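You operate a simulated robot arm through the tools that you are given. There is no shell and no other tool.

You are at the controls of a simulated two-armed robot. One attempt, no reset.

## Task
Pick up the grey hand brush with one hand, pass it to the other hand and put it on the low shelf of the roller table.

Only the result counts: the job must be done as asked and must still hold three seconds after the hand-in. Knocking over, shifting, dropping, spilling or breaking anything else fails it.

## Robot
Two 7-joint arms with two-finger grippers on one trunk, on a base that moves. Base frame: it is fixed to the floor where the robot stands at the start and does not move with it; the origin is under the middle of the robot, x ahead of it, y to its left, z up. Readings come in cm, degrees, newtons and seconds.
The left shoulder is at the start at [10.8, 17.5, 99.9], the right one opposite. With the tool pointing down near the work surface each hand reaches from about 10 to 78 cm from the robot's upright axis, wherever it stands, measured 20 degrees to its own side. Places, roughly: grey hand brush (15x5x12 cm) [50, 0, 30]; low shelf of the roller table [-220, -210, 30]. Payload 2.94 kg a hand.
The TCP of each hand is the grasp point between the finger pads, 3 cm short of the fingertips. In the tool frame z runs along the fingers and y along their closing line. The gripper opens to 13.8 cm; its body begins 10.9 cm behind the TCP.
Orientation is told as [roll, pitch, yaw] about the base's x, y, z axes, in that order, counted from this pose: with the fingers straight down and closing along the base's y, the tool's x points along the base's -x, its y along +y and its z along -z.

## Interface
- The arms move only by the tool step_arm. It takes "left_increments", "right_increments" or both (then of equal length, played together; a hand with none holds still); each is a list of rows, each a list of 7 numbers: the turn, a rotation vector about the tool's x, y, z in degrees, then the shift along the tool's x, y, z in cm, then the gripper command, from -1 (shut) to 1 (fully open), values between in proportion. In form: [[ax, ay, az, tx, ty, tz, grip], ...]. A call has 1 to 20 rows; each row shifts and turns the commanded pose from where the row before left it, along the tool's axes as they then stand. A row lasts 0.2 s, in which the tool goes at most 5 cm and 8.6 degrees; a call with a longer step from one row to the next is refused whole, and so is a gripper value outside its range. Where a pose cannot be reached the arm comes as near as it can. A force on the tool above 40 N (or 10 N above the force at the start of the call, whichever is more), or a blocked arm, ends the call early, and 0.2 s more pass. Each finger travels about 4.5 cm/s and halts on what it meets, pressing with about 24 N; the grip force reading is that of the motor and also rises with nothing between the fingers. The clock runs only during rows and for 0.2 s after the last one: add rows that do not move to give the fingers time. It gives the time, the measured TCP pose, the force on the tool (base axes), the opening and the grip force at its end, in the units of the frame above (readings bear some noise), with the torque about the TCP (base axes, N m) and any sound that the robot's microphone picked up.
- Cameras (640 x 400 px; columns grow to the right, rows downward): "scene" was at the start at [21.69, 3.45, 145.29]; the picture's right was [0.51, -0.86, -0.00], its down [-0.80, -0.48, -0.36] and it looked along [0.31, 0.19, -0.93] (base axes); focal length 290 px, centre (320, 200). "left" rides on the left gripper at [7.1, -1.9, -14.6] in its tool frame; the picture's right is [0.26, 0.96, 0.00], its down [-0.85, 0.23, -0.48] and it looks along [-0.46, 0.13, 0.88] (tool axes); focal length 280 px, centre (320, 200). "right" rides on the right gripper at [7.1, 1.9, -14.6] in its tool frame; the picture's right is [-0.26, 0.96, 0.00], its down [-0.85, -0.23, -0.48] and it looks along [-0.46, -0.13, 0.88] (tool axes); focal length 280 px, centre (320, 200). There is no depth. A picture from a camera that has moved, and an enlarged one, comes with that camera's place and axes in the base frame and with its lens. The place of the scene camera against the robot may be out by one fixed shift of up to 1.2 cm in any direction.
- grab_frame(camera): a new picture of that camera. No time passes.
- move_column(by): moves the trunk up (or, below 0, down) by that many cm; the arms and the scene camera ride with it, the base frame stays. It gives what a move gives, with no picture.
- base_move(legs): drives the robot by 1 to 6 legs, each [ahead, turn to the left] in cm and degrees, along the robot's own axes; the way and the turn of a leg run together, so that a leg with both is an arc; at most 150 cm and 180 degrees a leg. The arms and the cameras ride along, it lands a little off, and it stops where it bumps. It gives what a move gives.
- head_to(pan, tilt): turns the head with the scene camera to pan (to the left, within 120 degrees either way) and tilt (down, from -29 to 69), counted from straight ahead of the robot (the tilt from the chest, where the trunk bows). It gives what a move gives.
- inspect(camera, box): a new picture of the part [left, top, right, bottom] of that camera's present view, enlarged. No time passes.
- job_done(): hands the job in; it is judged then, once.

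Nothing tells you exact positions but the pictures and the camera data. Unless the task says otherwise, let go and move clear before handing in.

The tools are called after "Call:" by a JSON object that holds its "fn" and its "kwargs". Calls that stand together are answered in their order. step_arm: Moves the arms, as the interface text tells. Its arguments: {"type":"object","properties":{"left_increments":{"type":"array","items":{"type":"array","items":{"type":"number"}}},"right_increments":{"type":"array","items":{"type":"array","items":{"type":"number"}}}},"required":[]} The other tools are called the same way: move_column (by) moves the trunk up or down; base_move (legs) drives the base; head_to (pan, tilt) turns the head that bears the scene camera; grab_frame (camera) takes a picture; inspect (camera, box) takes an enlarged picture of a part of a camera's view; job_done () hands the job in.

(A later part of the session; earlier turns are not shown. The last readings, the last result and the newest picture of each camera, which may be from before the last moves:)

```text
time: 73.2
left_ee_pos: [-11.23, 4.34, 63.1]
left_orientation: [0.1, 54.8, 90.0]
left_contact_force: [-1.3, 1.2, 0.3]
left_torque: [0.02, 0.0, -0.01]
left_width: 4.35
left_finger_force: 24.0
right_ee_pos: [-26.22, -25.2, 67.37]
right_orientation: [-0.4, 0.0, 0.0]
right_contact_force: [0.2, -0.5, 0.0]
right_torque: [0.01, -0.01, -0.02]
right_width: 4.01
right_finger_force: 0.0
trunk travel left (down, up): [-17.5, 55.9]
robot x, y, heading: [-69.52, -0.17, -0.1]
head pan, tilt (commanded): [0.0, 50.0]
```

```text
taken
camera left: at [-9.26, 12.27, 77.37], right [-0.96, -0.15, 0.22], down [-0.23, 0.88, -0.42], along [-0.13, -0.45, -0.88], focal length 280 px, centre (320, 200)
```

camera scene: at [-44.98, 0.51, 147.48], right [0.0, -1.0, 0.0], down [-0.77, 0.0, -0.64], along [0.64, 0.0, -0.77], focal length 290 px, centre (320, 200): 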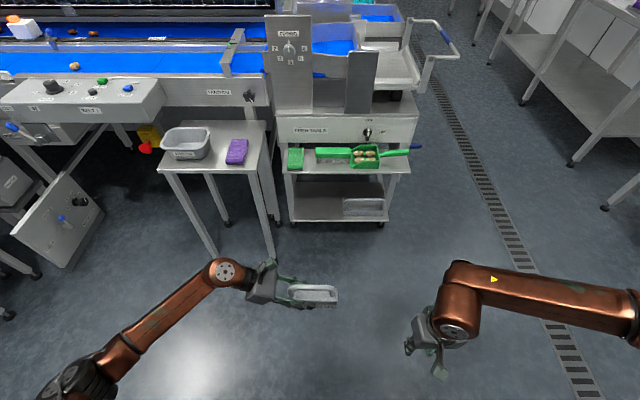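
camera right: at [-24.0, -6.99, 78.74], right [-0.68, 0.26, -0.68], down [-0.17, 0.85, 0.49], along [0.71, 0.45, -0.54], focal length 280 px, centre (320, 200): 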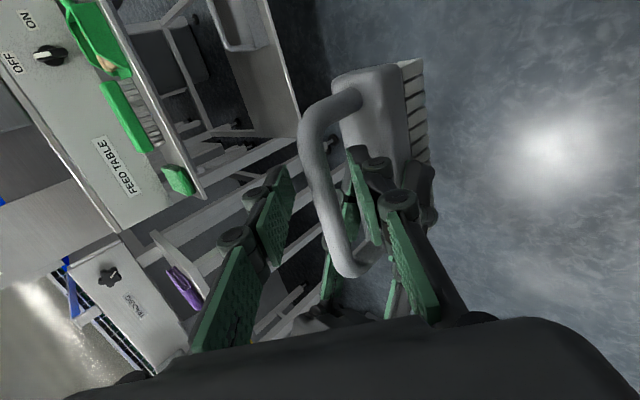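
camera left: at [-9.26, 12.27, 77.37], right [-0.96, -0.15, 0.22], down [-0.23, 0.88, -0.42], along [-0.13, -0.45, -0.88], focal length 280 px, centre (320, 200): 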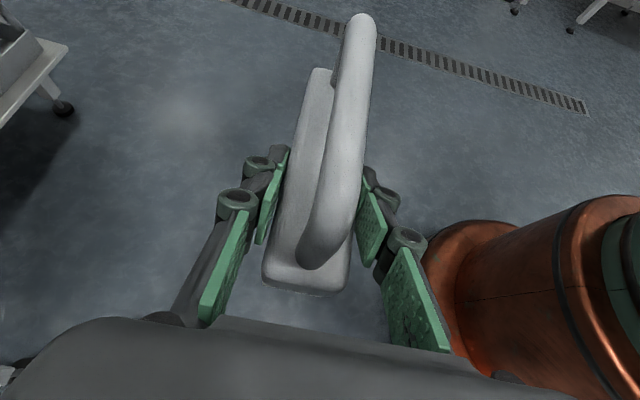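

The right hand is tucked away on its own side. Now I'll test swinging the left hand about the vertical towards straight ahead, which is the pose I want for placing.

Call:
{"fn": "step_arm", "kwargs": {"left_increments": [[4.1, 0, -2.87, 0, 0, 0, -1], [6.14, 0, -4.3, 0, 0, 0, -1], [6.14, 0, -4.3, 0, 0, 0, -1], [6.14, 0, -4.3, 0, 0, 0, -1], [6.14, 0, -4.3, 0, 0, 0, -1], [6.14, 0, -4.3, 0, 0, 0, -1], [0, 0, 0, 0, 0, 0, -1]]}}

Call:
{"fn": "grab_frame", "kwargs": {"camera": "scene"}}

```text
time: 74.8
left_ee_pos: [-11.22, 4.22, 63.03]
left_orientation: [-0.1, 54.8, 132.4]
left_contact_force: [-0.6, 0.9, -1.4]
left_torque: [0.01, 0.01, 0.0]
left_width: 4.33
left_finger_force: 24.0
right_ee_pos: [-26.29, -25.26, 67.34]
right_orientation: [-0.4, 0.1, -0.2]
right_contact_force: [-0.6, 0.3, 0.1]
right_torque: [-0.02, 0.02, -0.02]
right_width: 4.0
right_finger_force: 0.0
trunk travel left (down, up): [-17.5, 55.9]
robot x, y, heading: [-69.62, -0.2, -0.3]
head pan, tilt (commanded): [0.0, 50.0]
```

```text
taken
camera scene: at [-44.99, 0.49, 147.48], right [0.0, -1.0, 0.0], down [-0.77, 0.0, -0.64], along [0.64, 0.0, -0.77], focal length 290 px, centre (320, 200)
```

scene: 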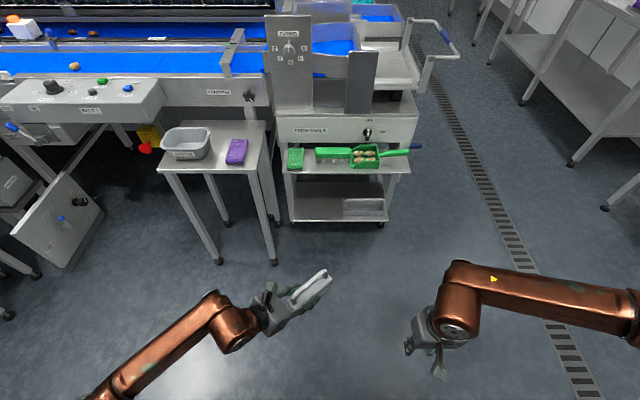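

Call:
{"fn": "step_arm", "kwargs": {"left_increments": [[6.14, 0, -4.3, 0, 0, 0, -1], [6.14, 0, -4.3, 0, 0, 0, -1], [6.14, 0, -4.3, 0, 0, 0, -1], [6.14, 0, -4.3, 0, 0, 0, -1], [6.14, 0, -4.3, 0, 0, 0, -1], [6.14, 0, -4.3, 0, 0, 0, -1], [0, 0, 0, 0, 0, 0, -1]]}}

Call:
{"fn": "grab_frame", "kwargs": {"camera": "scene"}}

Call:
{"fn": "grab_frame", "kwargs": {"camera": "left"}}

```text
time: 76.5
left_ee_pos: [-11.2, 4.37, 63.01]
left_orientation: [-0.2, 54.8, 151.0]
left_contact_force: [-0.7, 1.7, 0.6]
left_torque: [0.03, 0.02, 0.02]
left_width: 4.35
left_finger_force: 23.5
left hand out of reach, approached as far as the arm can: row 3, 4, 5, 6
right_ee_pos: [-26.28, -25.2, 67.24]
right_orientation: [-0.4, 0.1, -0.2]
right_contact_force: [-0.2, 0.3, -0.7]
right_torque: [-0.01, 0.02, 0.01]
right_width: 3.99
right_finger_force: 0.0
trunk travel left (down, up): [-17.5, 55.9]
robot x, y, heading: [-69.36, -0.2, 0.3]
head pan, tilt (commanded): [0.0, 50.0]
```

```text
taken
camera scene: at [-44.99, 0.48, 147.48], right [0.0, -1.0, 0.0], down [-0.77, 0.0, -0.64], along [0.64, 0.0, -0.77], focal length 290 px, centre (320, 200)
```

scene: 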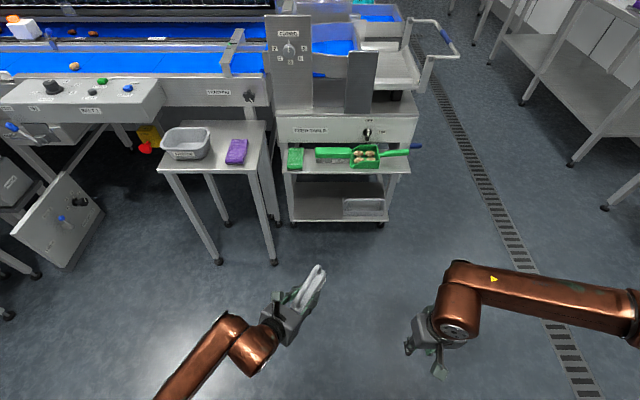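

```text
taken
camera left: at [-17.14, 9.86, 77.36], right [-0.33, -0.92, 0.21], down [-0.88, 0.22, -0.42], along [0.34, -0.33, -0.88], focal length 280 px, centre (320, 200)
```

left: 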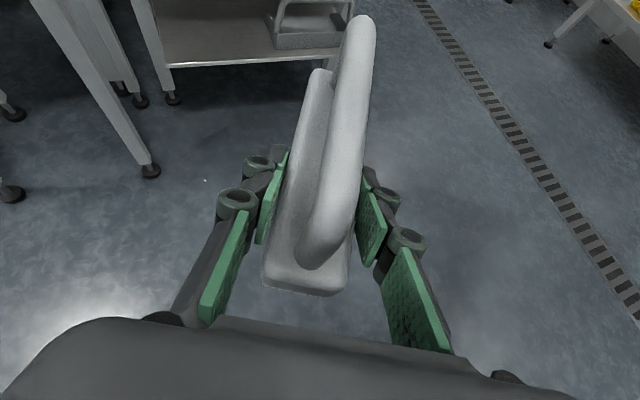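

The left hand reaches about 29° short of straight ahead, which is enough to place the brush slantwise. I'll ease off that limit by 8° and test the low, far reach (z≈38) here in free space before driving.

Call:
{"fn": "step_arm", "kwargs": {"left_increments": [[-6.55, 0, 4.59, 0, 0, 0, -1], [0, 0, 0, -2.06, -0.75, 2.51, -1], [0, 0, 0, -2.06, -0.75, 2.51, -1], [0, 0, 0, -2.06, -0.75, 2.51, -1], [0, 0, 0, -2.06, -0.75, 2.51, -1], [0, 0, 0, -2.06, -0.75, 2.51, -1], [0, 0, 0, -2.06, -0.75, 2.51, -1], [0, 0, 0, -2.06, -0.75, 2.51, -1], [0, 0, 0, -2.06, -0.75, 2.51, -1], [0, 0, 0, 0, 0, 0, -1]]}}

Call:
{"fn": "grab_frame", "kwargs": {"camera": "scene"}}

Call:
{"fn": "grab_frame", "kwargs": {"camera": "left"}}

```text
time: 78.7
left_ee_pos: [-2.18, 5.1, 38.1]
left_orientation: [-0.4, 54.9, 143.0]
left_contact_force: [-0.7, 0.6, -1.1]
left_torque: [0.03, 0.01, 0.0]
left_width: 4.33
left_finger_force: 23.9
right_ee_pos: [-26.29, -25.06, 67.28]
right_orientation: [-0.4, 0.0, -0.3]
right_contact_force: [-0.5, 0.2, 0.2]
right_torque: [-0.02, 0.05, 0.02]
right_width: 4.03
right_finger_force: 0.0
trunk travel left (down, up): [-17.5, 55.9]
robot x, y, heading: [-69.62, -0.15, 0.3]
head pan, tilt (commanded): [0.0, 50.0]
```

```text
taken
camera scene: at [-44.98, 0.48, 147.48], right [0.0, -1.0, 0.0], down [-0.77, 0.0, -0.64], along [0.64, 0.0, -0.77], focal length 290 px, centre (320, 200)
```

scene: 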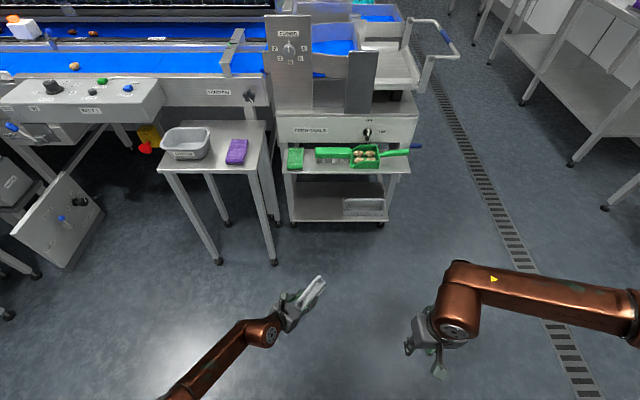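

```text
taken
camera left: at [-7.29, 11.35, 52.27], right [-0.46, -0.86, 0.21], down [-0.84, 0.34, -0.42], along [0.29, -0.37, -0.88], focal length 280 px, centre (320, 200)
```

left: 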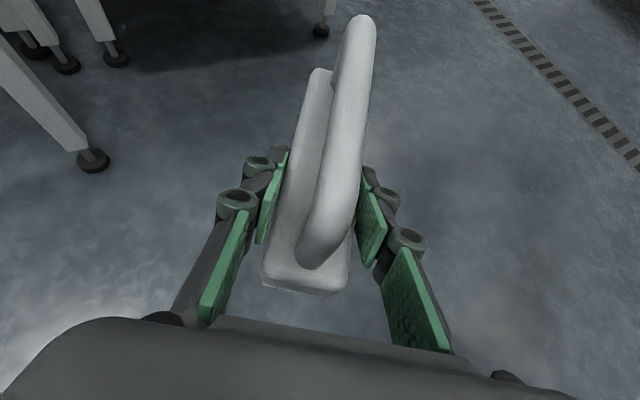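

The low reach works with the brush steady. I'll retract to a carrying pose, then turn towards the roller table and look along the route before driving.

Call:
{"fn": "step_arm", "kwargs": {"left_increments": [[0, 0, 0, 2.06, 0.75, -2.51, -1], [0, 0, 0, 2.06, 0.75, -2.51, -1], [0, 0, 0, 2.06, 0.75, -2.51, -1], [0, 0, 0, 2.06, 0.75, -2.51, -1], [0, 0, 0, 2.06, 0.75, -2.51, -1], [0, 0, 0, 2.06, 0.75, -2.51, -1], [0, 0, 0, 2.06, 0.75, -2.51, -1], [0, 0, 0, 2.06, 0.75, -2.51, -1], [0, 0, 0, 0, 0, 0, -1]]}}

Call:
{"fn": "base_move", "kwargs": {"legs": [[0, -70], [0, -71]]}}

Call:
{"fn": "head_to", "kwargs": {"pan": 0, "tilt": 30}}

Call:
{"fn": "grab_frame", "kwargs": {"camera": "scene"}}

Call:
{"fn": "grab_frame", "kwargs": {"camera": "left"}}

```text
time: 80.7
left_ee_pos: [-11.32, 4.37, 62.98]
left_orientation: [0.0, 54.7, 143.2]
left_contact_force: [0.3, 0.5, 0.4]
left_torque: [0.04, 0.04, 0.03]
left_width: 4.36
left_finger_force: 24.0
right_ee_pos: [-26.32, -25.13, 67.38]
right_orientation: [-0.4, 0.1, -0.3]
right_contact_force: [0.0, 0.4, 0.0]
right_torque: [-0.04, 0.01, 0.03]
right_width: 4.02
right_finger_force: 0.1
trunk travel left (down, up): [-17.5, 55.9]
robot x, y, heading: [-69.59, -0.04, 0.4]
head pan, tilt (commanded): [0.0, 50.0]
```

```text
time: 87.1
left_ee_pos: [-111.02, -41.44, 63.05]
left_orientation: [-0.2, 54.8, 3.5]
left_contact_force: [-0.1, 0.2, 0.3]
left_torque: [-0.01, -0.05, 0.01]
left_width: 4.34
left_finger_force: 23.6
right_ee_pos: [-118.74, -9.29, 67.29]
right_orientation: [-0.4, 0.1, -139.7]
right_contact_force: [0.5, -0.3, 0.4]
right_torque: [-0.04, 0.01, -0.04]
right_width: 4.01
right_finger_force: 0.1
trunk travel left (down, up): [-17.5, 55.9]
robot x, y, heading: [-69.66, 0.17, -139.5]
head pan, tilt (commanded): [0.0, 50.0]
```

```text
time: 87.9
left_ee_pos: [-111.03, -41.45, 63.06]
left_orientation: [-0.2, 54.8, 3.6]
left_contact_force: [0.5, -0.5, 0.0]
left_torque: [0.02, -0.02, 0.0]
left_width: 4.33
left_finger_force: 23.6
right_ee_pos: [-118.7, -9.29, 67.32]
right_orientation: [-0.4, 0.2, -139.7]
right_contact_force: [0.8, 0.4, -0.6]
right_torque: [0.02, -0.01, -0.01]
right_width: 4.01
right_finger_force: 0.1
trunk travel left (down, up): [-17.5, 55.9]
robot x, y, heading: [-69.28, 0.1, -139.4]
head pan, tilt (commanded): [0.0, 30.0]
```

```text
taken
camera scene: at [-89.95, -16.76, 150.42], right [-0.65, 0.76, 0.0], down [0.38, 0.33, -0.87], along [-0.66, -0.56, -0.5], focal length 290 px, centre (320, 200)
```

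scene: 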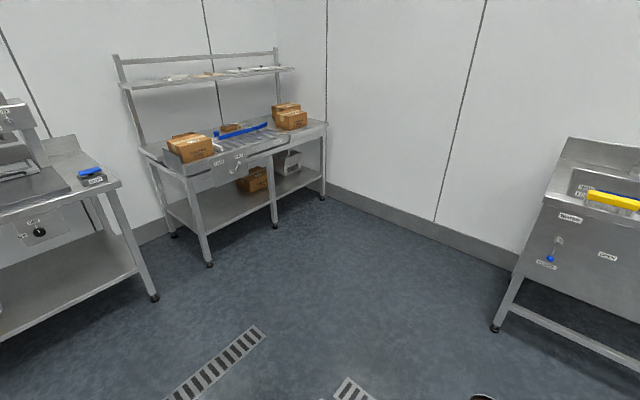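

```text
taken
camera left: at [-103.04, -42.79, 77.32], right [-0.21, 0.95, 0.21], down [0.86, 0.28, -0.42], along [-0.46, 0.09, -0.88], focal length 280 px, centre (320, 200)
```

left: 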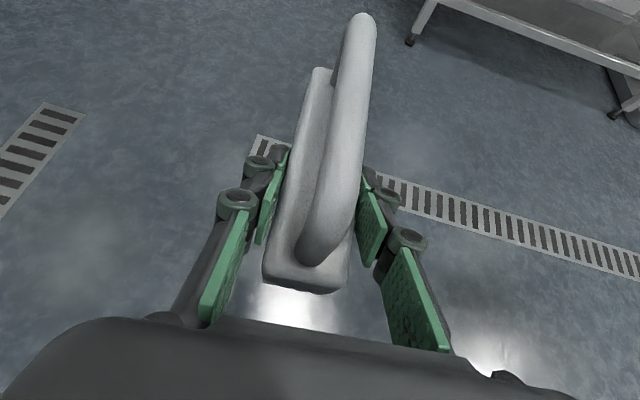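

Call:
{"fn": "inspect", "kwargs": {"camera": "scene", "box": [110, 110, 350, 280]}}

```text
2.35 times, centred on (230, 195) of scene
camera zoom: at [-89.95, -16.76, 150.42], right [-0.65, 0.76, 0.0], down [0.38, 0.33, -0.87], along [-0.66, -0.56, -0.5], focal length 682 px, centre (532, 212)
```

zoom: 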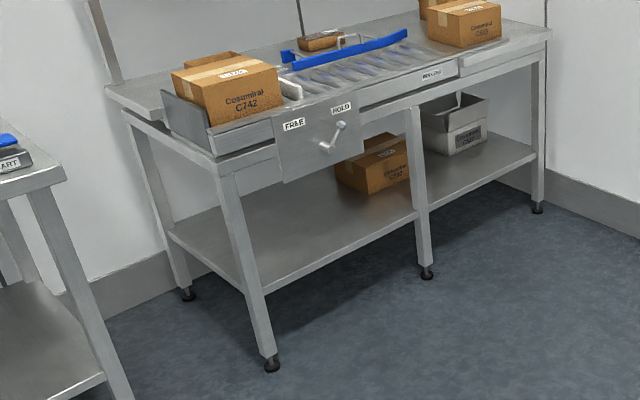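

The route is clear, and the left bay of the low shelf is free: front edge y≈-184, top z≈28, bay x from -222 to -165, with a panel hanging to z≈59 above it. I'll pull the right hand in closer, then drive to a staging spot in front of that bay.

Call:
{"fn": "step_arm", "kwargs": {"right_increments": [[0, 0, 0, 3, 0, 0, -0.42], [0, 0, 0, 3, 0, 0, -0.42], [0, 0, 0, 3, 0, 0, -0.42], [0, 0, 0, 3, 0, 0, -0.42], [0, 0, 0, 0, 0, 0, -0.42]]}}

Call:
{"fn": "base_move", "kwargs": {"legs": [[0, -3.4], [83, 0], [82, 0], [0, 52.8]]}}

Call:
{"fn": "head_to", "kwargs": {"pan": 0, "tilt": 45}}

Call:
{"fn": "grab_frame", "kwargs": {"camera": "scene"}}

Call:
{"fn": "grab_frame", "kwargs": {"camera": "left"}}

```text
time: 89.1
left_ee_pos: [-110.97, -41.43, 63.06]
left_orientation: [-0.1, 54.8, 3.5]
left_contact_force: [1.0, -0.1, 0.4]
left_torque: [-0.02, 0.0, -0.03]
left_width: 4.35
left_finger_force: 24.0
right_ee_pos: [-111.93, -3.55, 67.26]
right_orientation: [-0.3, 0.1, -139.7]
right_contact_force: [-0.3, 0.5, -0.2]
right_torque: [0.0, -0.02, -0.04]
right_width: 3.98
right_finger_force: 0.1
right hand out of reach, approached as far as the arm can: row 4
trunk travel left (down, up): [-17.5, 55.9]
robot x, y, heading: [-69.8, -0.39, -139.2]
head pan, tilt (commanded): [0.0, 30.0]
```

```text
time: 100.5
left_ee_pos: [-200.06, -159.37, 63.07]
left_orientation: [-0.1, 54.8, 52.0]
left_contact_force: [0.4, 0.1, 1.3]
left_torque: [0.05, -0.07, 0.02]
left_width: 4.33
left_finger_force: 24.3
right_ee_pos: [-229.14, -135.06, 67.25]
right_orientation: [-0.4, 0.1, -91.1]
right_contact_force: [0.3, 1.0, -1.0]
right_torque: [0.01, 0.03, -0.01]
right_width: 3.98
right_finger_force: 0.0
trunk travel left (down, up): [-17.5, 55.9]
robot x, y, heading: [-203.79, -100.97, -90.7]
head pan, tilt (commanded): [0.0, 30.0]
```

```text
time: 101.2
left_ee_pos: [-200.08, -159.33, 63.07]
left_orientation: [-0.1, 54.9, 52.1]
left_contact_force: [0.2, 0.5, -0.2]
left_torque: [0.03, -0.02, -0.02]
left_width: 4.33
left_finger_force: 24.3
right_ee_pos: [-229.2, -135.03, 67.34]
right_orientation: [-0.4, 0.1, -91.0]
right_contact_force: [-0.5, 0.0, -0.5]
right_torque: [-0.01, -0.03, 0.01]
right_width: 4.02
right_finger_force: 0.1
trunk travel left (down, up): [-17.5, 55.9]
robot x, y, heading: [-203.85, -100.99, -90.6]
head pan, tilt (commanded): [0.0, 45.0]
```

```text
taken
camera scene: at [-204.42, -125.86, 148.18], right [-1.0, 0.01, 0.0], down [0.01, 0.71, -0.71], along [-0.01, -0.71, -0.71], focal length 290 px, centre (320, 200)
```

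scene: 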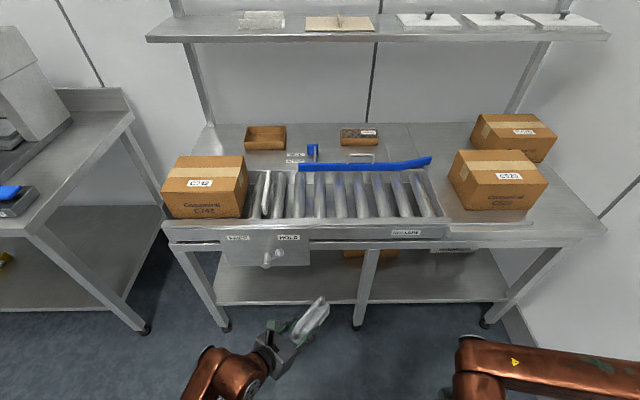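

```text
taken
camera left: at [-193.8, -154.28, 77.32], right [-0.86, 0.47, 0.21], down [0.36, 0.83, -0.42], along [-0.38, -0.28, -0.88], focal length 280 px, centre (320, 200)
```

left: 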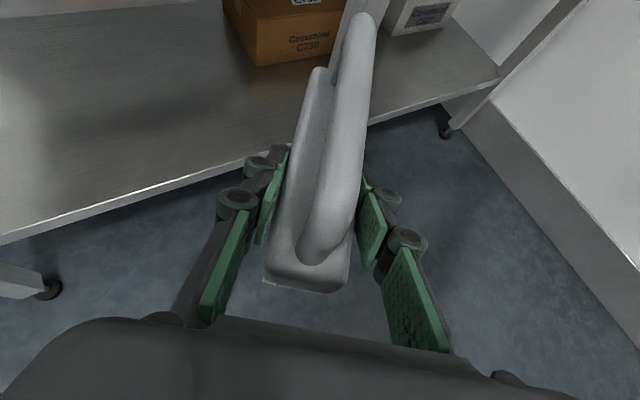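

Call:
{"fn": "inspect", "kwargs": {"camera": "scene", "box": [160, 210, 400, 360]}}

Call:
{"fn": "inspect", "kwargs": {"camera": "left", "box": [0, 0, 320, 250]}}

```text
2.67 times, centred on (280, 285) of scene
camera zoom: at [-204.42, -125.86, 148.18], right [-1.0, 0.01, 0.0], down [0.01, 0.71, -0.71], along [-0.01, -0.71, -0.71], focal length 772 px, centre (427, -27)
```

zoom: 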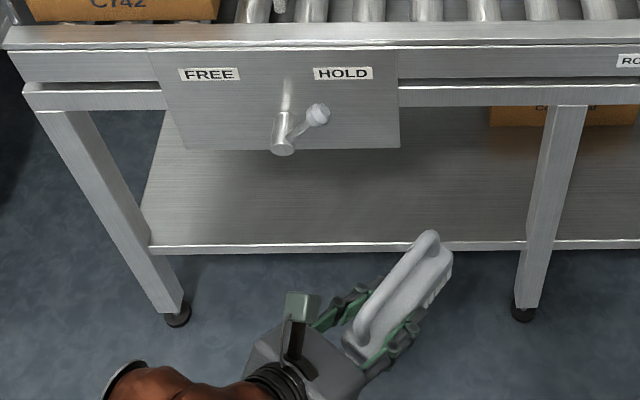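

```text
1.60 times, centred on (160, 125) of left
camera zoom: at [-193.8, -154.28, 77.32], right [-0.86, 0.47, 0.21], down [0.36, 0.83, -0.42], along [-0.38, -0.28, -0.88], focal length 449 px, centre (576, 320)
```

zoom: 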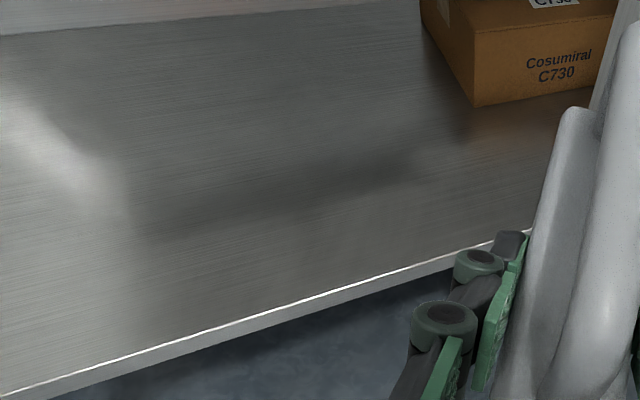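

I'm in front of the bay. The shelf is at about z≈28.5–29 with its front edge at y≈-183.3, and the lever panel's underside is at z≈58. I'll lower the trunk so the forearm runs flatter under the panel, then lower the brush hand outside the table.

Call:
{"fn": "move_column", "kwargs": {"by": -15}}

Call:
{"fn": "step_arm", "kwargs": {"left_increments": [[0, 0, 0, -2.04, 0, 1.44, -1], [0, 0, 0, -2.04, 0, 1.44, -1], [0, 0, 0, -2.04, 0, 1.44, -1], [0, 0, 0, -2.04, 0, 1.44, -1], [0, 0, 0, 0, 0, 0, -1]]}}

Call:
{"fn": "grab_frame", "kwargs": {"camera": "scene"}}

Call:
{"fn": "grab_frame", "kwargs": {"camera": "left"}}

```text
time: 103.0
left_ee_pos: [-200.21, -159.51, 48.12]
left_orientation: [-0.2, 54.9, 52.0]
left_contact_force: [0.3, 0.5, 0.0]
left_torque: [0.03, -0.04, 0.02]
left_width: 4.33
left_finger_force: 24.6
right_ee_pos: [-229.25, -134.69, 48.22]
right_orientation: [-0.4, 10.9, -91.2]
right_contact_force: [-0.6, -0.9, -0.3]
right_torque: [0.01, 0.01, -0.01]
right_width: 4.0
right_finger_force: 0.0
trunk travel left (down, up): [-2.5, 70.9]
robot x, y, heading: [-203.48, -101.03, -90.8]
head pan, tilt (commanded): [0.0, 45.0]
```

```text
time: 104.2
left_ee_pos: [-199.9, -159.33, 38.02]
left_orientation: [-0.1, 54.8, 52.1]
left_contact_force: [-0.1, 0.2, -0.5]
left_torque: [0.02, -0.02, 0.0]
left_width: 4.33
left_finger_force: 24.0
right_ee_pos: [-229.22, -134.58, 48.13]
right_orientation: [-0.3, 11.0, -91.2]
right_contact_force: [0.2, 0.0, -0.3]
right_torque: [-0.04, 0.01, 0.0]
right_width: 3.99
right_finger_force: 0.0
trunk travel left (down, up): [-2.5, 70.9]
robot x, y, heading: [-203.45, -101.13, -90.5]
head pan, tilt (commanded): [0.0, 45.0]
```

```text
taken
camera scene: at [-204.6, -141.24, 130.52], right [-1.0, 0.01, 0.0], down [0.01, 0.71, -0.71], along [-0.01, -0.71, -0.71], focal length 290 px, centre (320, 200)
```

scene: 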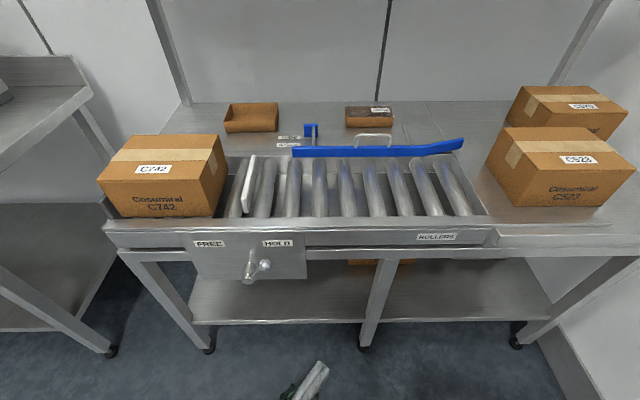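

```text
taken
camera left: at [-193.6, -154.25, 52.24], right [-0.86, 0.47, 0.21], down [0.36, 0.83, -0.42], along [-0.38, -0.28, -0.88], focal length 280 px, centre (320, 200)
```

left: 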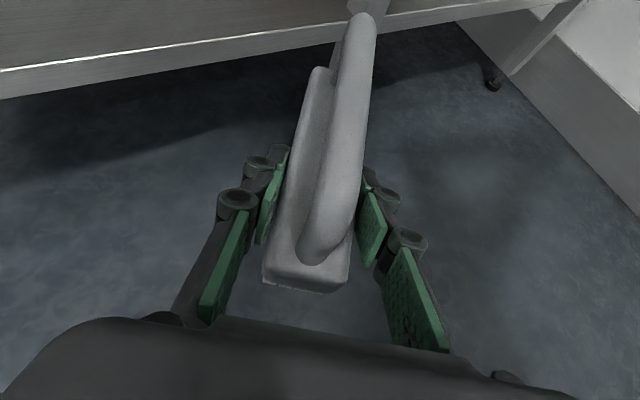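

Two hand-camera views agree: shelf top z≈29.3, front edge y≈-183.2. The brush bottom is about 4 cm above that, so I'll drive forward 24 cm to bring the brush in over the shelf edge.

Call:
{"fn": "base_move", "kwargs": {"legs": [[12, 0], [12, 0]]}}

Call:
{"fn": "grab_frame", "kwargs": {"camera": "left"}}

Call:
{"fn": "head_to", "kwargs": {"pan": 0, "tilt": 62}}

Call:
{"fn": "grab_frame", "kwargs": {"camera": "scene"}}

Call:
{"fn": "grab_frame", "kwargs": {"camera": "right"}}

```text
time: 106.2
left_ee_pos: [-200.21, -182.83, 38.66]
left_orientation: [-0.7, 55.3, 51.6]
left_contact_force: [0.3, 0.0, -0.6]
left_torque: [0.01, -0.02, -0.01]
left_width: 4.33
left_finger_force: 23.9
right_ee_pos: [-229.99, -158.94, 47.91]
right_orientation: [-1.2, 10.5, -93.0]
right_contact_force: [0.3, 0.2, 0.5]
right_torque: [0.05, 0.0, -0.03]
right_width: 4.02
right_finger_force: 0.1
trunk travel left (down, up): [-2.5, 70.9]
robot x, y, heading: [-204.22, -124.92, -90.6]
head pan, tilt (commanded): [0.0, 45.0]
```

```text
taken
camera left: at [-193.93, -177.62, 52.74], right [-0.85, 0.47, 0.21], down [0.36, 0.83, -0.43], along [-0.38, -0.29, -0.88], focal length 280 px, centre (320, 200)
```

left: 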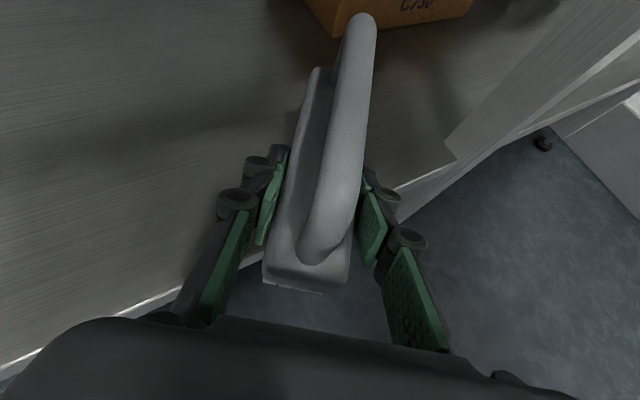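

```text
time: 107.0
left_ee_pos: [-200.29, -181.88, 39.67]
left_orientation: [-2.1, 56.3, 50.2]
left_contact_force: [-0.2, -0.7, -0.7]
left_torque: [0.0, 0.01, -0.03]
left_width: 4.33
left_finger_force: 23.7
right_ee_pos: [-230.04, -158.0, 48.35]
right_orientation: [-1.3, 9.1, -93.2]
right_contact_force: [-0.5, -0.6, -0.8]
right_torque: [0.03, -0.02, 0.0]
right_width: 3.99
right_finger_force: 0.0
trunk travel left (down, up): [-2.5, 70.9]
robot x, y, heading: [-203.98, -124.62, -90.5]
head pan, tilt (commanded): [0.0, 62.0]
```

```text
taken
camera scene: at [-204.94, -163.47, 128.3], right [-1.0, 0.01, 0.0], down [0.01, 0.88, -0.47], along [-0.01, -0.47, -0.88], focal length 290 px, centre (320, 200)
```

scene: 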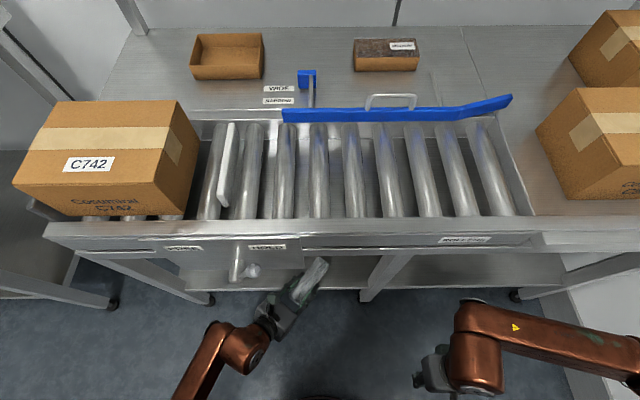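

```text
taken
camera right: at [-227.54, -153.49, 63.77], right [0.95, -0.31, -0.06], down [-0.27, -0.9, 0.34], along [-0.16, -0.31, -0.94], focal length 280 px, centre (320, 200)
```

right: 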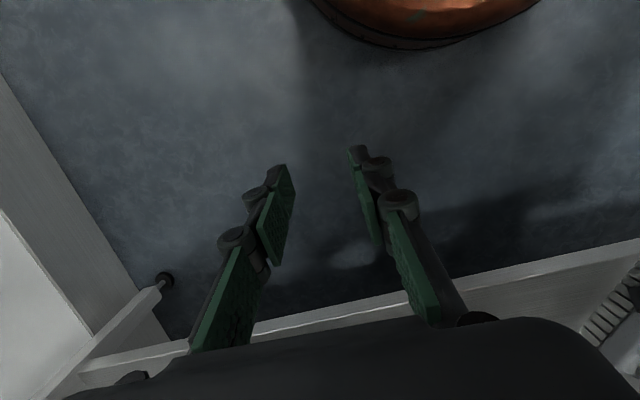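

Both hands have drifted back and up by about a centimetre since the drive, so I'll hold still and check whether something is pressing on the robot before going further.

Call:
{"fn": "step_arm", "kwargs": {"left_increments": [[0, 0, 0, 0, 0, 0, -1], [0, 0, 0, 0, 0, 0, -1], [0, 0, 0, 0, 0, 0, -1]]}}

Call:
{"fn": "grab_frame", "kwargs": {"camera": "left"}}

Call:
{"fn": "head_to", "kwargs": {"pan": -40, "tilt": 60}}

Call:
{"fn": "grab_frame", "kwargs": {"camera": "scene"}}

Call:
{"fn": "head_to", "kwargs": {"pan": 40, "tilt": 60}}

Call:
{"fn": "grab_frame", "kwargs": {"camera": "scene"}}

```text
time: 107.8
left_ee_pos: [-200.37, -181.83, 39.57]
left_orientation: [-2.3, 56.4, 50.3]
left_contact_force: [0.2, -0.5, -0.5]
left_torque: [0.02, -0.01, 0.02]
left_width: 4.34
left_finger_force: 24.2
right_ee_pos: [-230.06, -157.95, 48.36]
right_orientation: [-1.2, 9.1, -93.3]
right_contact_force: [0.3, 0.1, 0.0]
right_torque: [0.0, 0.0, 0.0]
right_width: 4.01
right_finger_force: 0.1
trunk travel left (down, up): [-2.5, 70.9]
robot x, y, heading: [-204.22, -124.86, -90.8]
head pan, tilt (commanded): [0.0, 62.0]
```

```text
taken
camera left: at [-193.9, -176.23, 53.68], right [-0.85, 0.48, 0.2], down [0.36, 0.82, -0.45], along [-0.38, -0.31, -0.87], focal length 280 px, centre (320, 200)
```

left: 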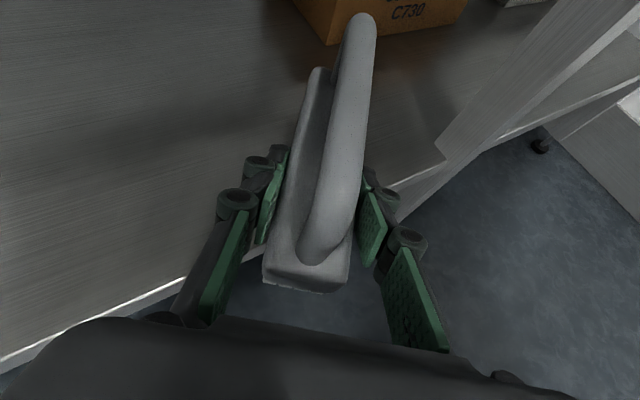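

```text
time: 108.9
left_ee_pos: [-200.22, -181.8, 39.52]
left_orientation: [-2.4, 56.4, 50.3]
left_contact_force: [1.3, 0.0, -0.3]
left_torque: [0.04, 0.01, 0.0]
left_width: 4.32
left_finger_force: 24.0
right_ee_pos: [-230.07, -157.99, 48.31]
right_orientation: [-1.3, 9.0, -93.3]
right_contact_force: [-1.1, 0.4, -0.9]
right_torque: [0.0, 0.0, -0.05]
right_width: 3.99
right_finger_force: 0.0
trunk travel left (down, up): [-2.5, 70.9]
robot x, y, heading: [-203.69, -125.08, -90.9]
head pan, tilt (commanded): [-40.0, 60.0]
```

```text
taken
camera scene: at [-209.18, -161.97, 128.57], right [-0.76, 0.65, 0.0], down [0.56, 0.66, -0.5], along [-0.33, -0.38, -0.87], focal length 290 px, centre (320, 200)
```

scene: 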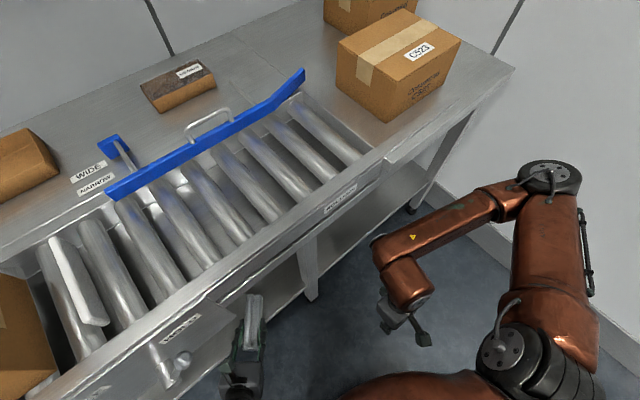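

```text
time: 110.5
left_ee_pos: [-200.4, -181.79, 39.66]
left_orientation: [-2.3, 56.3, 50.3]
left_contact_force: [-1.1, 0.3, -0.9]
left_torque: [0.0, 0.02, -0.01]
left_width: 4.34
left_finger_force: 23.7
right_ee_pos: [-230.0, -157.83, 48.29]
right_orientation: [-1.3, 8.9, -93.2]
right_contact_force: [-0.8, -0.2, -0.5]
right_torque: [0.01, 0.04, 0.0]
right_width: 4.0
right_finger_force: 0.1
trunk travel left (down, up): [-2.5, 70.9]
robot x, y, heading: [-203.95, -124.93, -90.5]
head pan, tilt (commanded): [40.0, 60.0]
```

```text
taken
camera scene: at [-200.62, -162.08, 128.57], right [-0.77, -0.63, 0.0], down [-0.55, 0.67, -0.5], along [0.32, -0.39, -0.87], focal length 290 px, centre (320, 200)
```

scene: 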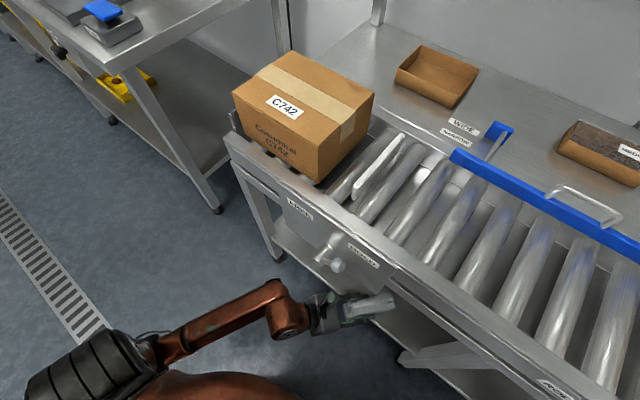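

It has settled, and the camera check confirms the reported pose is right; nothing shows contact. I'll level the brush again (about 2° off) and see how the arm responds.

Call:
{"fn": "step_arm", "kwargs": {"left_increments": [[-2.3, -1.3, 0, 0, 0, 0, -1], [0, 0, 0, 0, 0, 0, -1], [0, 0, 0, 0, 0, 0, -1]]}}

Call:
{"fn": "grab_frame", "kwargs": {"camera": "left"}}

```text
time: 111.2
left_ee_pos: [-200.17, -181.82, 39.6]
left_orientation: [-0.1, 55.1, 50.3]
left_contact_force: [0.0, -0.9, 0.5]
left_torque: [0.02, -0.06, 0.05]
left_width: 4.33
left_finger_force: 24.4
right_ee_pos: [-229.98, -157.81, 48.22]
right_orientation: [-1.2, 8.9, -93.2]
right_contact_force: [0.8, 0.4, -0.2]
right_torque: [-0.01, 0.01, 0.0]
right_width: 3.99
right_finger_force: 0.1
trunk travel left (down, up): [-2.5, 70.9]
robot x, y, heading: [-203.76, -124.63, -91.0]
head pan, tilt (commanded): [40.0, 60.0]
```

```text
taken
camera left: at [-193.66, -176.87, 53.85], right [-0.84, 0.5, 0.22], down [0.38, 0.82, -0.42], along [-0.39, -0.27, -0.88], focal length 280 px, centre (320, 200)
```

left: 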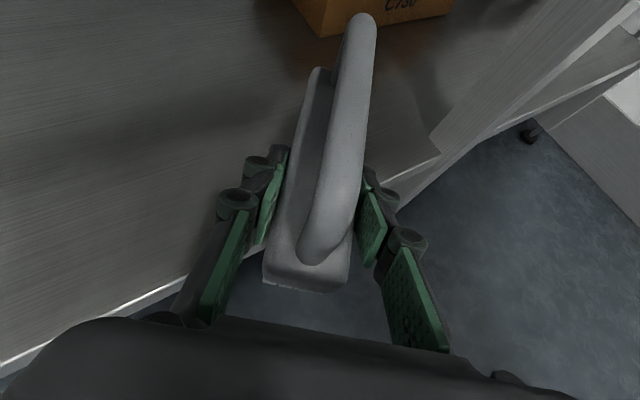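

The arm responds normally with no contact force. Now I'll reach in over the shelf, keeping the brush about 4 cm above it.

Call:
{"fn": "step_arm", "kwargs": {"left_increments": [[0, 0, 0, 0.78, -1.745, 1.575, -1], [0, 0, 0, 0.78, -1.745, 1.575, -1], [0, 0, 0, 0.78, -1.745, 1.575, -1], [0, 0, 0, 0.78, -1.745, 1.575, -1], [0, 0, 0, 0, 0, 0, -1]]}}

Call:
{"fn": "grab_frame", "kwargs": {"camera": "left"}}

Call:
{"fn": "head_to", "kwargs": {"pan": 15, "tilt": 65}}

Call:
{"fn": "grab_frame", "kwargs": {"camera": "scene"}}

```text
time: 112.5
left_ee_pos: [-199.36, -191.56, 38.48]
left_orientation: [0.0, 55.2, 50.3]
left_contact_force: [-0.1, 0.5, 0.3]
left_torque: [0.02, -0.01, -0.02]
left_width: 4.33
left_finger_force: 24.4
right_ee_pos: [-230.05, -157.85, 48.34]
right_orientation: [-1.3, 9.0, -93.3]
right_contact_force: [-0.7, 0.0, -0.1]
right_torque: [0.01, -0.01, -0.03]
right_width: 4.01
right_finger_force: 0.1
trunk travel left (down, up): [-2.5, 70.9]
robot x, y, heading: [-204.18, -124.65, -90.7]
head pan, tilt (commanded): [40.0, 60.0]
```

```text
taken
camera left: at [-192.78, -186.62, 52.76], right [-0.84, 0.5, 0.22], down [0.38, 0.82, -0.42], along [-0.39, -0.27, -0.88], focal length 280 px, centre (320, 200)
```

left: 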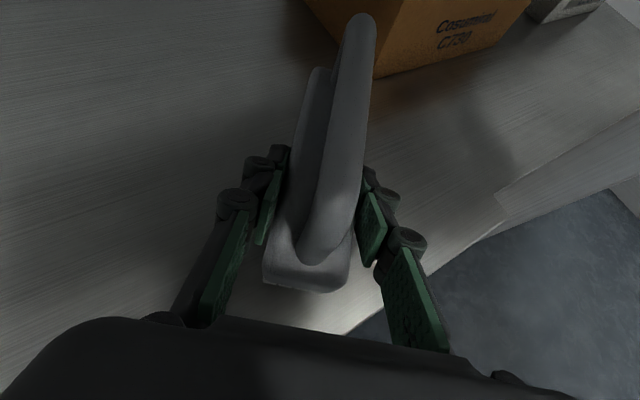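

```text
time: 113.3
left_ee_pos: [-199.33, -191.57, 38.53]
left_orientation: [0.0, 55.1, 50.3]
left_contact_force: [-0.1, 0.4, 0.3]
left_torque: [0.0, -0.03, 0.01]
left_width: 4.32
left_finger_force: 24.2
right_ee_pos: [-230.02, -157.92, 48.29]
right_orientation: [-1.3, 9.1, -93.3]
right_contact_force: [-0.1, 0.3, 0.1]
right_torque: [0.04, 0.02, -0.02]
right_width: 4.02
right_finger_force: 0.1
trunk travel left (down, up): [-2.5, 70.9]
robot x, y, heading: [-204.16, -124.81, -90.8]
head pan, tilt (commanded): [15.0, 65.0]
```

```text
taken
camera scene: at [-203.34, -162.81, 128.01], right [-0.97, -0.25, 0.0], down [-0.22, 0.88, -0.42], along [0.1, -0.41, -0.91], focal length 290 px, centre (320, 200)
```

scene: 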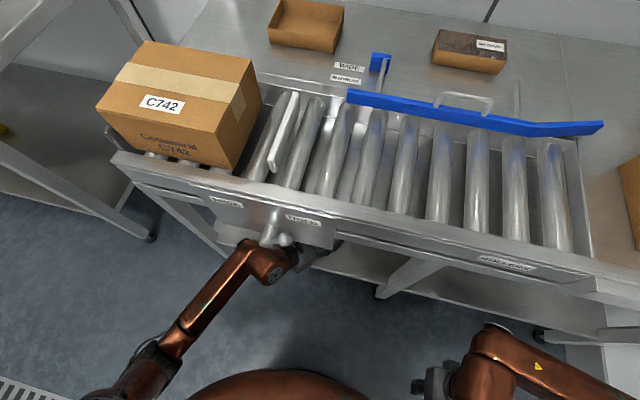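

Call:
{"fn": "inspect", "kwargs": {"camera": "scene", "box": [200, 180, 360, 310]}}

```text
3.08 times, centred on (280, 245) of scene
camera zoom: at [-203.34, -162.81, 128.01], right [-0.97, -0.25, 0.0], down [-0.22, 0.88, -0.42], along [0.1, -0.41, -0.91], focal length 891 px, centre (443, 62)
```

zoom: 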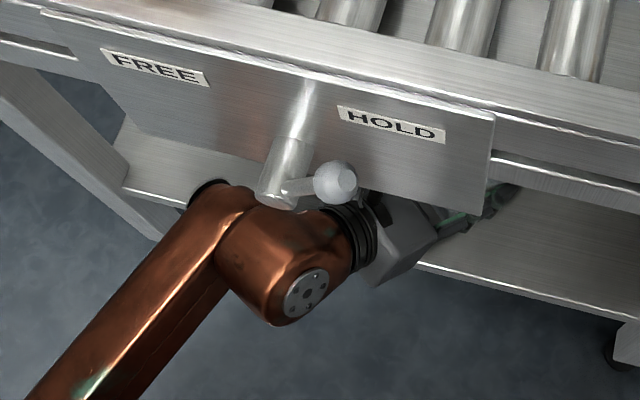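

The lever rod is at about z≈68, some 7 cm above the wrist, so there is room. I'll lower 3 cm, then go 3 cm further in.

Call:
{"fn": "step_arm", "kwargs": {"left_increments": [[0, 0, 0, -1.23, 0, 0.86, -1], [0, 0, 0, -1.23, 0, 0.86, -1], [0, 0, 0, 0.665, -0.96, 0.945, -1], [0, 0, 0, 0.665, -0.96, 0.945, -1], [0, 0, 0, 0, 0, 0, -1], [0, 0, 0, 0, 0, 0, -1]]}}

Call:
{"fn": "grab_frame", "kwargs": {"camera": "left"}}

Call:
{"fn": "inspect", "kwargs": {"camera": "scene", "box": [180, 180, 420, 330]}}

```text
time: 114.7
left_ee_pos: [-199.32, -194.57, 35.62]
left_orientation: [0.0, 55.2, 50.3]
left_contact_force: [1.0, 0.0, -0.8]
left_torque: [0.03, -0.02, -0.03]
left_width: 4.36
left_finger_force: 23.6
right_ee_pos: [-229.95, -157.96, 48.28]
right_orientation: [-1.4, 9.0, -93.3]
right_contact_force: [0.0, -0.3, 0.2]
right_torque: [-0.03, 0.0, 0.02]
right_width: 4.01
right_finger_force: 0.1
trunk travel left (down, up): [-2.5, 70.9]
robot x, y, heading: [-204.1, -125.23, -90.9]
head pan, tilt (commanded): [15.0, 65.0]
```

```text
taken
camera left: at [-192.73, -189.68, 49.82], right [-0.84, 0.5, 0.22], down [0.38, 0.82, -0.42], along [-0.39, -0.27, -0.88], focal length 280 px, centre (320, 200)
```

left: 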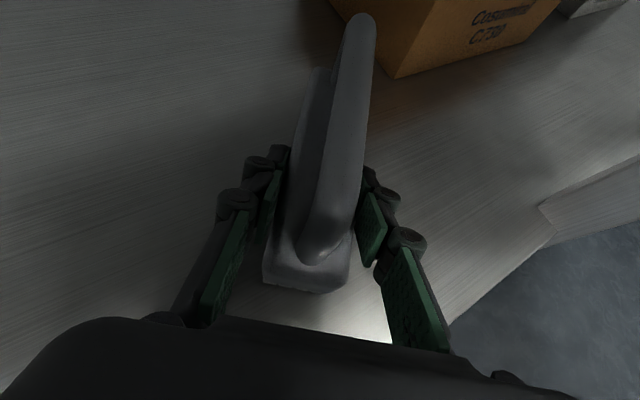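

```text
2.67 times, centred on (300, 255) of scene
camera zoom: at [-203.35, -162.81, 128.01], right [-0.97, -0.25, 0.0], down [-0.22, 0.88, -0.42], along [0.1, -0.41, -0.91], focal length 772 px, centre (373, 53)
```

zoom: 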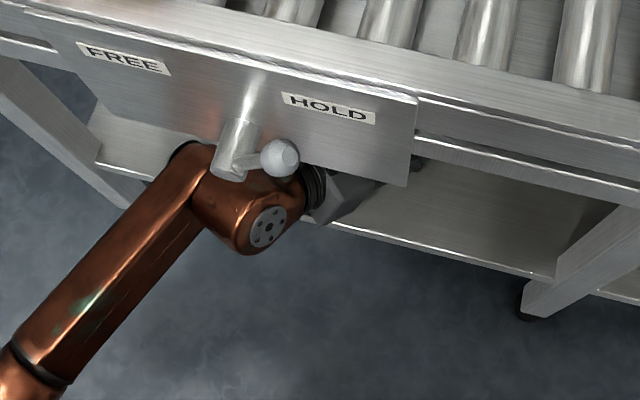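

The brush is fully over the shelf (near corner about 5.5 cm inside the edge, 10 cm clear of the box). Now I'll lower it gently to feel for the shelf.

Call:
{"fn": "step_arm", "kwargs": {"left_increments": [[0, 0, 0, -0.246, 0, 0.172, -1], [0, 0, 0, -0.246, 0, 0.172, -1], [0, 0, 0, -0.246, 0, 0.172, -1], [0, 0, 0, -0.246, 0, 0.172, -1], [0, 0, 0, 0, 0, 0, -1]]}}

Call:
{"fn": "grab_frame", "kwargs": {"camera": "left"}}

```text
time: 115.9
left_ee_pos: [-199.21, -194.61, 34.71]
left_orientation: [-0.2, 55.4, 50.2]
left_contact_force: [0.7, 3.4, 12.4]
left_torque: [0.05, -0.05, -0.05]
left_width: 4.35
left_finger_force: 23.7
right_ee_pos: [-230.03, -157.84, 48.5]
right_orientation: [-1.3, 8.8, -93.3]
right_contact_force: [-0.9, 0.4, -0.3]
right_torque: [0.01, 0.02, 0.02]
right_width: 4.02
right_finger_force: 0.1
trunk travel left (down, up): [-2.5, 70.9]
robot x, y, heading: [-203.7, -125.07, -90.6]
head pan, tilt (commanded): [15.0, 65.0]
```

```text
taken
camera left: at [-192.73, -189.69, 48.85], right [-0.84, 0.5, 0.21], down [0.38, 0.82, -0.43], along [-0.39, -0.28, -0.88], focal length 280 px, centre (320, 200)
```

left: 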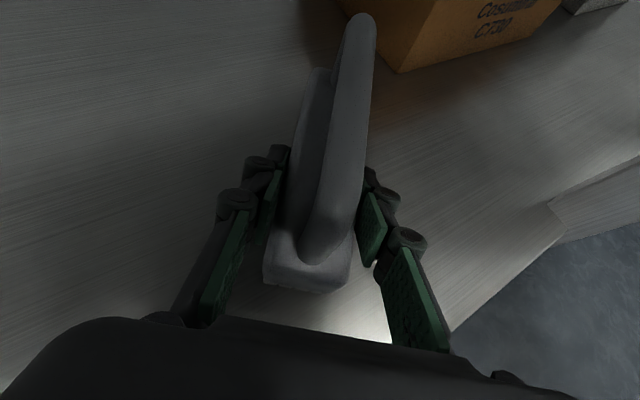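

The brush is standing on the shelf (12 N up, hardly any torque, so it sits flat). I'll ease the pressure a little and open the fingers slowly.

Call:
{"fn": "step_arm", "kwargs": {"left_increments": [[0, 0, 0, 0.1, 0, -0.07, -1], [0, 0, 0, 0, 0, 0, -1]]}}

```text
time: 116.5
left_ee_pos: [-199.23, -194.74, 34.7]
left_orientation: [-0.1, 55.3, 50.3]
left_contact_force: [0.1, -0.6, 10.6]
left_torque: [-0.6, 0.43, 0.03]
left_width: 4.35
left_finger_force: 23.7
right_ee_pos: [-230.06, -157.89, 48.35]
right_orientation: [-1.3, 8.9, -93.3]
right_contact_force: [0.2, 0.1, 0.5]
right_torque: [0.03, 0.0, 0.02]
right_width: 4.0
right_finger_force: 0.0
trunk travel left (down, up): [-2.5, 70.9]
robot x, y, heading: [-204.21, -124.68, -91.0]
head pan, tilt (commanded): [15.0, 65.0]
```

The torque now shows the contact is towards the brush's far end, so the near end may be slightly up. I'll look closely before releasing.

Call:
{"fn": "inspect", "kwargs": {"camera": "left", "box": [230, 180, 420, 340]}}

Call:
{"fn": "inspect", "kwargs": {"camera": "left", "box": [240, 0, 440, 160]}}

Call:
{"fn": "grab_frame", "kwargs": {"camera": "right"}}

```text
2.50 times, centred on (325, 260) of left
camera zoom: at [-192.75, -189.72, 48.87], right [-0.84, 0.5, 0.21], down [0.38, 0.82, -0.43], along [-0.39, -0.28, -0.88], focal length 701 px, centre (308, 50)
```

zoom: 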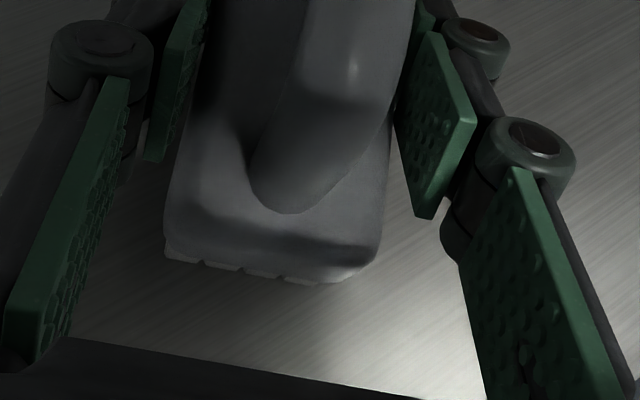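

```text
2.50 times, centred on (340, 80) of left
camera zoom: at [-192.75, -189.72, 48.87], right [-0.84, 0.5, 0.21], down [0.38, 0.82, -0.43], along [-0.39, -0.28, -0.88], focal length 701 px, centre (270, 500)
```

zoom: 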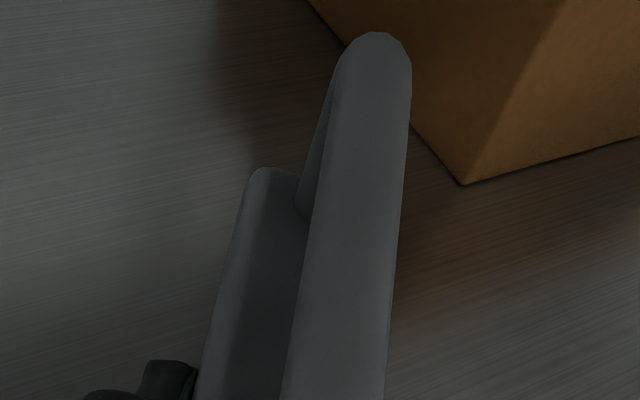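

```text
taken
camera right: at [-227.55, -153.39, 63.83], right [0.95, -0.31, -0.06], down [-0.27, -0.9, 0.34], along [-0.16, -0.31, -0.94], focal length 280 px, centre (320, 200)
```

right: 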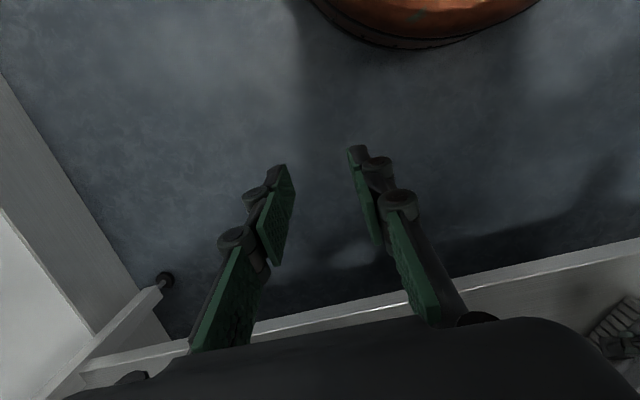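

Call:
{"fn": "step_arm", "kwargs": {"left_increments": [[0, 1.0, 0, -0.08, 0, 0.06, -1], [0, 1.0, 0, -0.08, 0, 0.06, -1], [0, 0, 0, 0, 0, 0, -1]]}}

```text
time: 117.3
left_ee_pos: [-199.21, -194.63, 34.46]
left_orientation: [-0.1, 57.4, 50.3]
left_contact_force: [0.5, -3.1, 15.7]
left_torque: [-0.25, 0.14, 0.0]
left_width: 4.35
left_finger_force: 24.0
right_ee_pos: [-230.08, -157.88, 48.42]
right_orientation: [-1.2, 8.9, -93.3]
right_contact_force: [-0.2, 0.8, 0.1]
right_torque: [0.0, 0.0, -0.01]
right_width: 3.99
right_finger_force: 0.1
trunk travel left (down, up): [-2.5, 70.9]
robot x, y, heading: [-204.42, -124.73, -90.3]
head pan, tilt (commanded): [15.0, 65.0]
```

The contact is now centred under the brush, so it stands flat. I'll ease off slightly and open.

Call:
{"fn": "step_arm", "kwargs": {"left_increments": [[0, 0, 0, 0.14, 0, -0.09, -1], [0, 0, 0, 0, 0, 0, -1]]}}

Call:
{"fn": "step_arm", "kwargs": {"left_increments": [[0, 0, 0, 0, 0, 0, -0.3], [0, 0, 0, 0, 0, 0, -0.2], [0, 0, 0, 0, 0, 0, -0.1], [0, 0, 0, 0, 0, 0, 0.05], [0, 0, 0, 0, 0, 0, 0.2], [0, 0, 0, 0, 0, 0, 0.2]]}}

Call:
{"fn": "grab_frame", "kwargs": {"camera": "left"}}

```text
time: 117.9
left_ee_pos: [-199.27, -194.43, 34.45]
left_orientation: [-0.1, 57.2, 50.3]
left_contact_force: [-1.5, -4.4, 11.0]
left_torque: [-0.57, 0.39, 0.09]
left_width: 4.3
left_finger_force: 24.5
right_ee_pos: [-230.05, -157.88, 48.4]
right_orientation: [-1.3, 9.0, -93.3]
right_contact_force: [-0.2, -1.5, -0.5]
right_torque: [-0.02, 0.01, 0.0]
right_width: 4.0
right_finger_force: 0.0
trunk travel left (down, up): [-2.5, 70.9]
robot x, y, heading: [-204.17, -124.72, -90.9]
head pan, tilt (commanded): [15.0, 65.0]
```

```text
time: 119.3
left_ee_pos: [-199.26, -194.56, 34.45]
left_orientation: [0.0, 57.1, 50.3]
left_contact_force: [0.1, -0.1, 0.9]
left_torque: [-0.03, -0.01, 0.03]
left_width: 8.3
left_finger_force: 0.1
right_ee_pos: [-230.1, -157.88, 48.26]
right_orientation: [-1.3, 9.1, -93.3]
right_contact_force: [0.4, -0.6, 0.5]
right_torque: [0.01, -0.02, 0.01]
right_width: 4.01
right_finger_force: 0.1
trunk travel left (down, up): [-2.5, 70.9]
robot x, y, heading: [-203.9, -124.84, -91.1]
head pan, tilt (commanded): [15.0, 65.0]
```

```text
taken
camera left: at [-192.39, -189.3, 48.34], right [-0.83, 0.51, 0.22], down [0.37, 0.81, -0.45], along [-0.41, -0.3, -0.86], focal length 280 px, centre (320, 200)
```

left: 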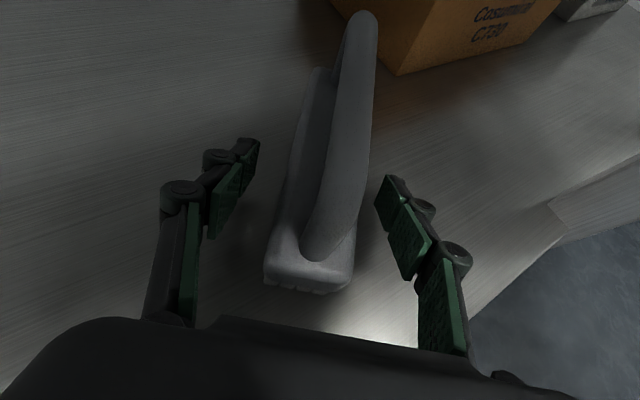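

The brush stands free between the open fingers. I'll withdraw level and straight back so the hand stays under the panel and clear of the lever.

Call:
{"fn": "step_arm", "kwargs": {"left_increments": [[0, 0, 0, 0, 0, 0, 0.35], [0, 0, 0, -0.54, 0, -0.84, 0.35], [0, 0, 0, -0.81, 0, -1.26, 0.35], [0, 0, 0, -1.09, 0, -1.68, 0.35], [0, 0, 0, -1.09, 0, -1.68, 0.35], [0, 0, 0, 0, 0, 0, 0.35]]}}

Call:
{"fn": "grab_frame", "kwargs": {"camera": "left"}}

```text
time: 120.7
left_ee_pos: [-195.09, -189.72, 34.5]
left_orientation: [0.0, 57.3, 50.3]
left_contact_force: [0.7, 0.4, 0.8]
left_torque: [-0.02, -0.02, 0.01]
left_width: 9.33
left_finger_force: 0.0
right_ee_pos: [-230.06, -157.88, 48.28]
right_orientation: [-1.3, 9.0, -93.3]
right_contact_force: [0.2, 0.6, -0.5]
right_torque: [0.02, 0.02, -0.03]
right_width: 3.99
right_finger_force: 0.0
trunk travel left (down, up): [-2.5, 70.9]
robot x, y, heading: [-204.34, -124.96, -91.0]
head pan, tilt (commanded): [15.0, 65.0]
```

```text
taken
camera left: at [-188.2, -184.38, 48.45], right [-0.83, 0.51, 0.22], down [0.37, 0.81, -0.46], along [-0.41, -0.3, -0.86], focal length 280 px, centre (320, 200)
```

left: 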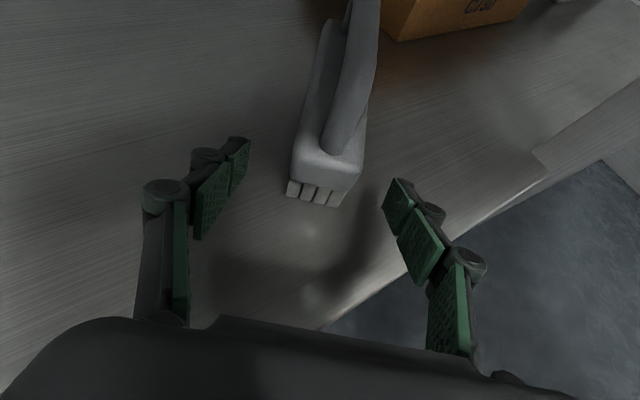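

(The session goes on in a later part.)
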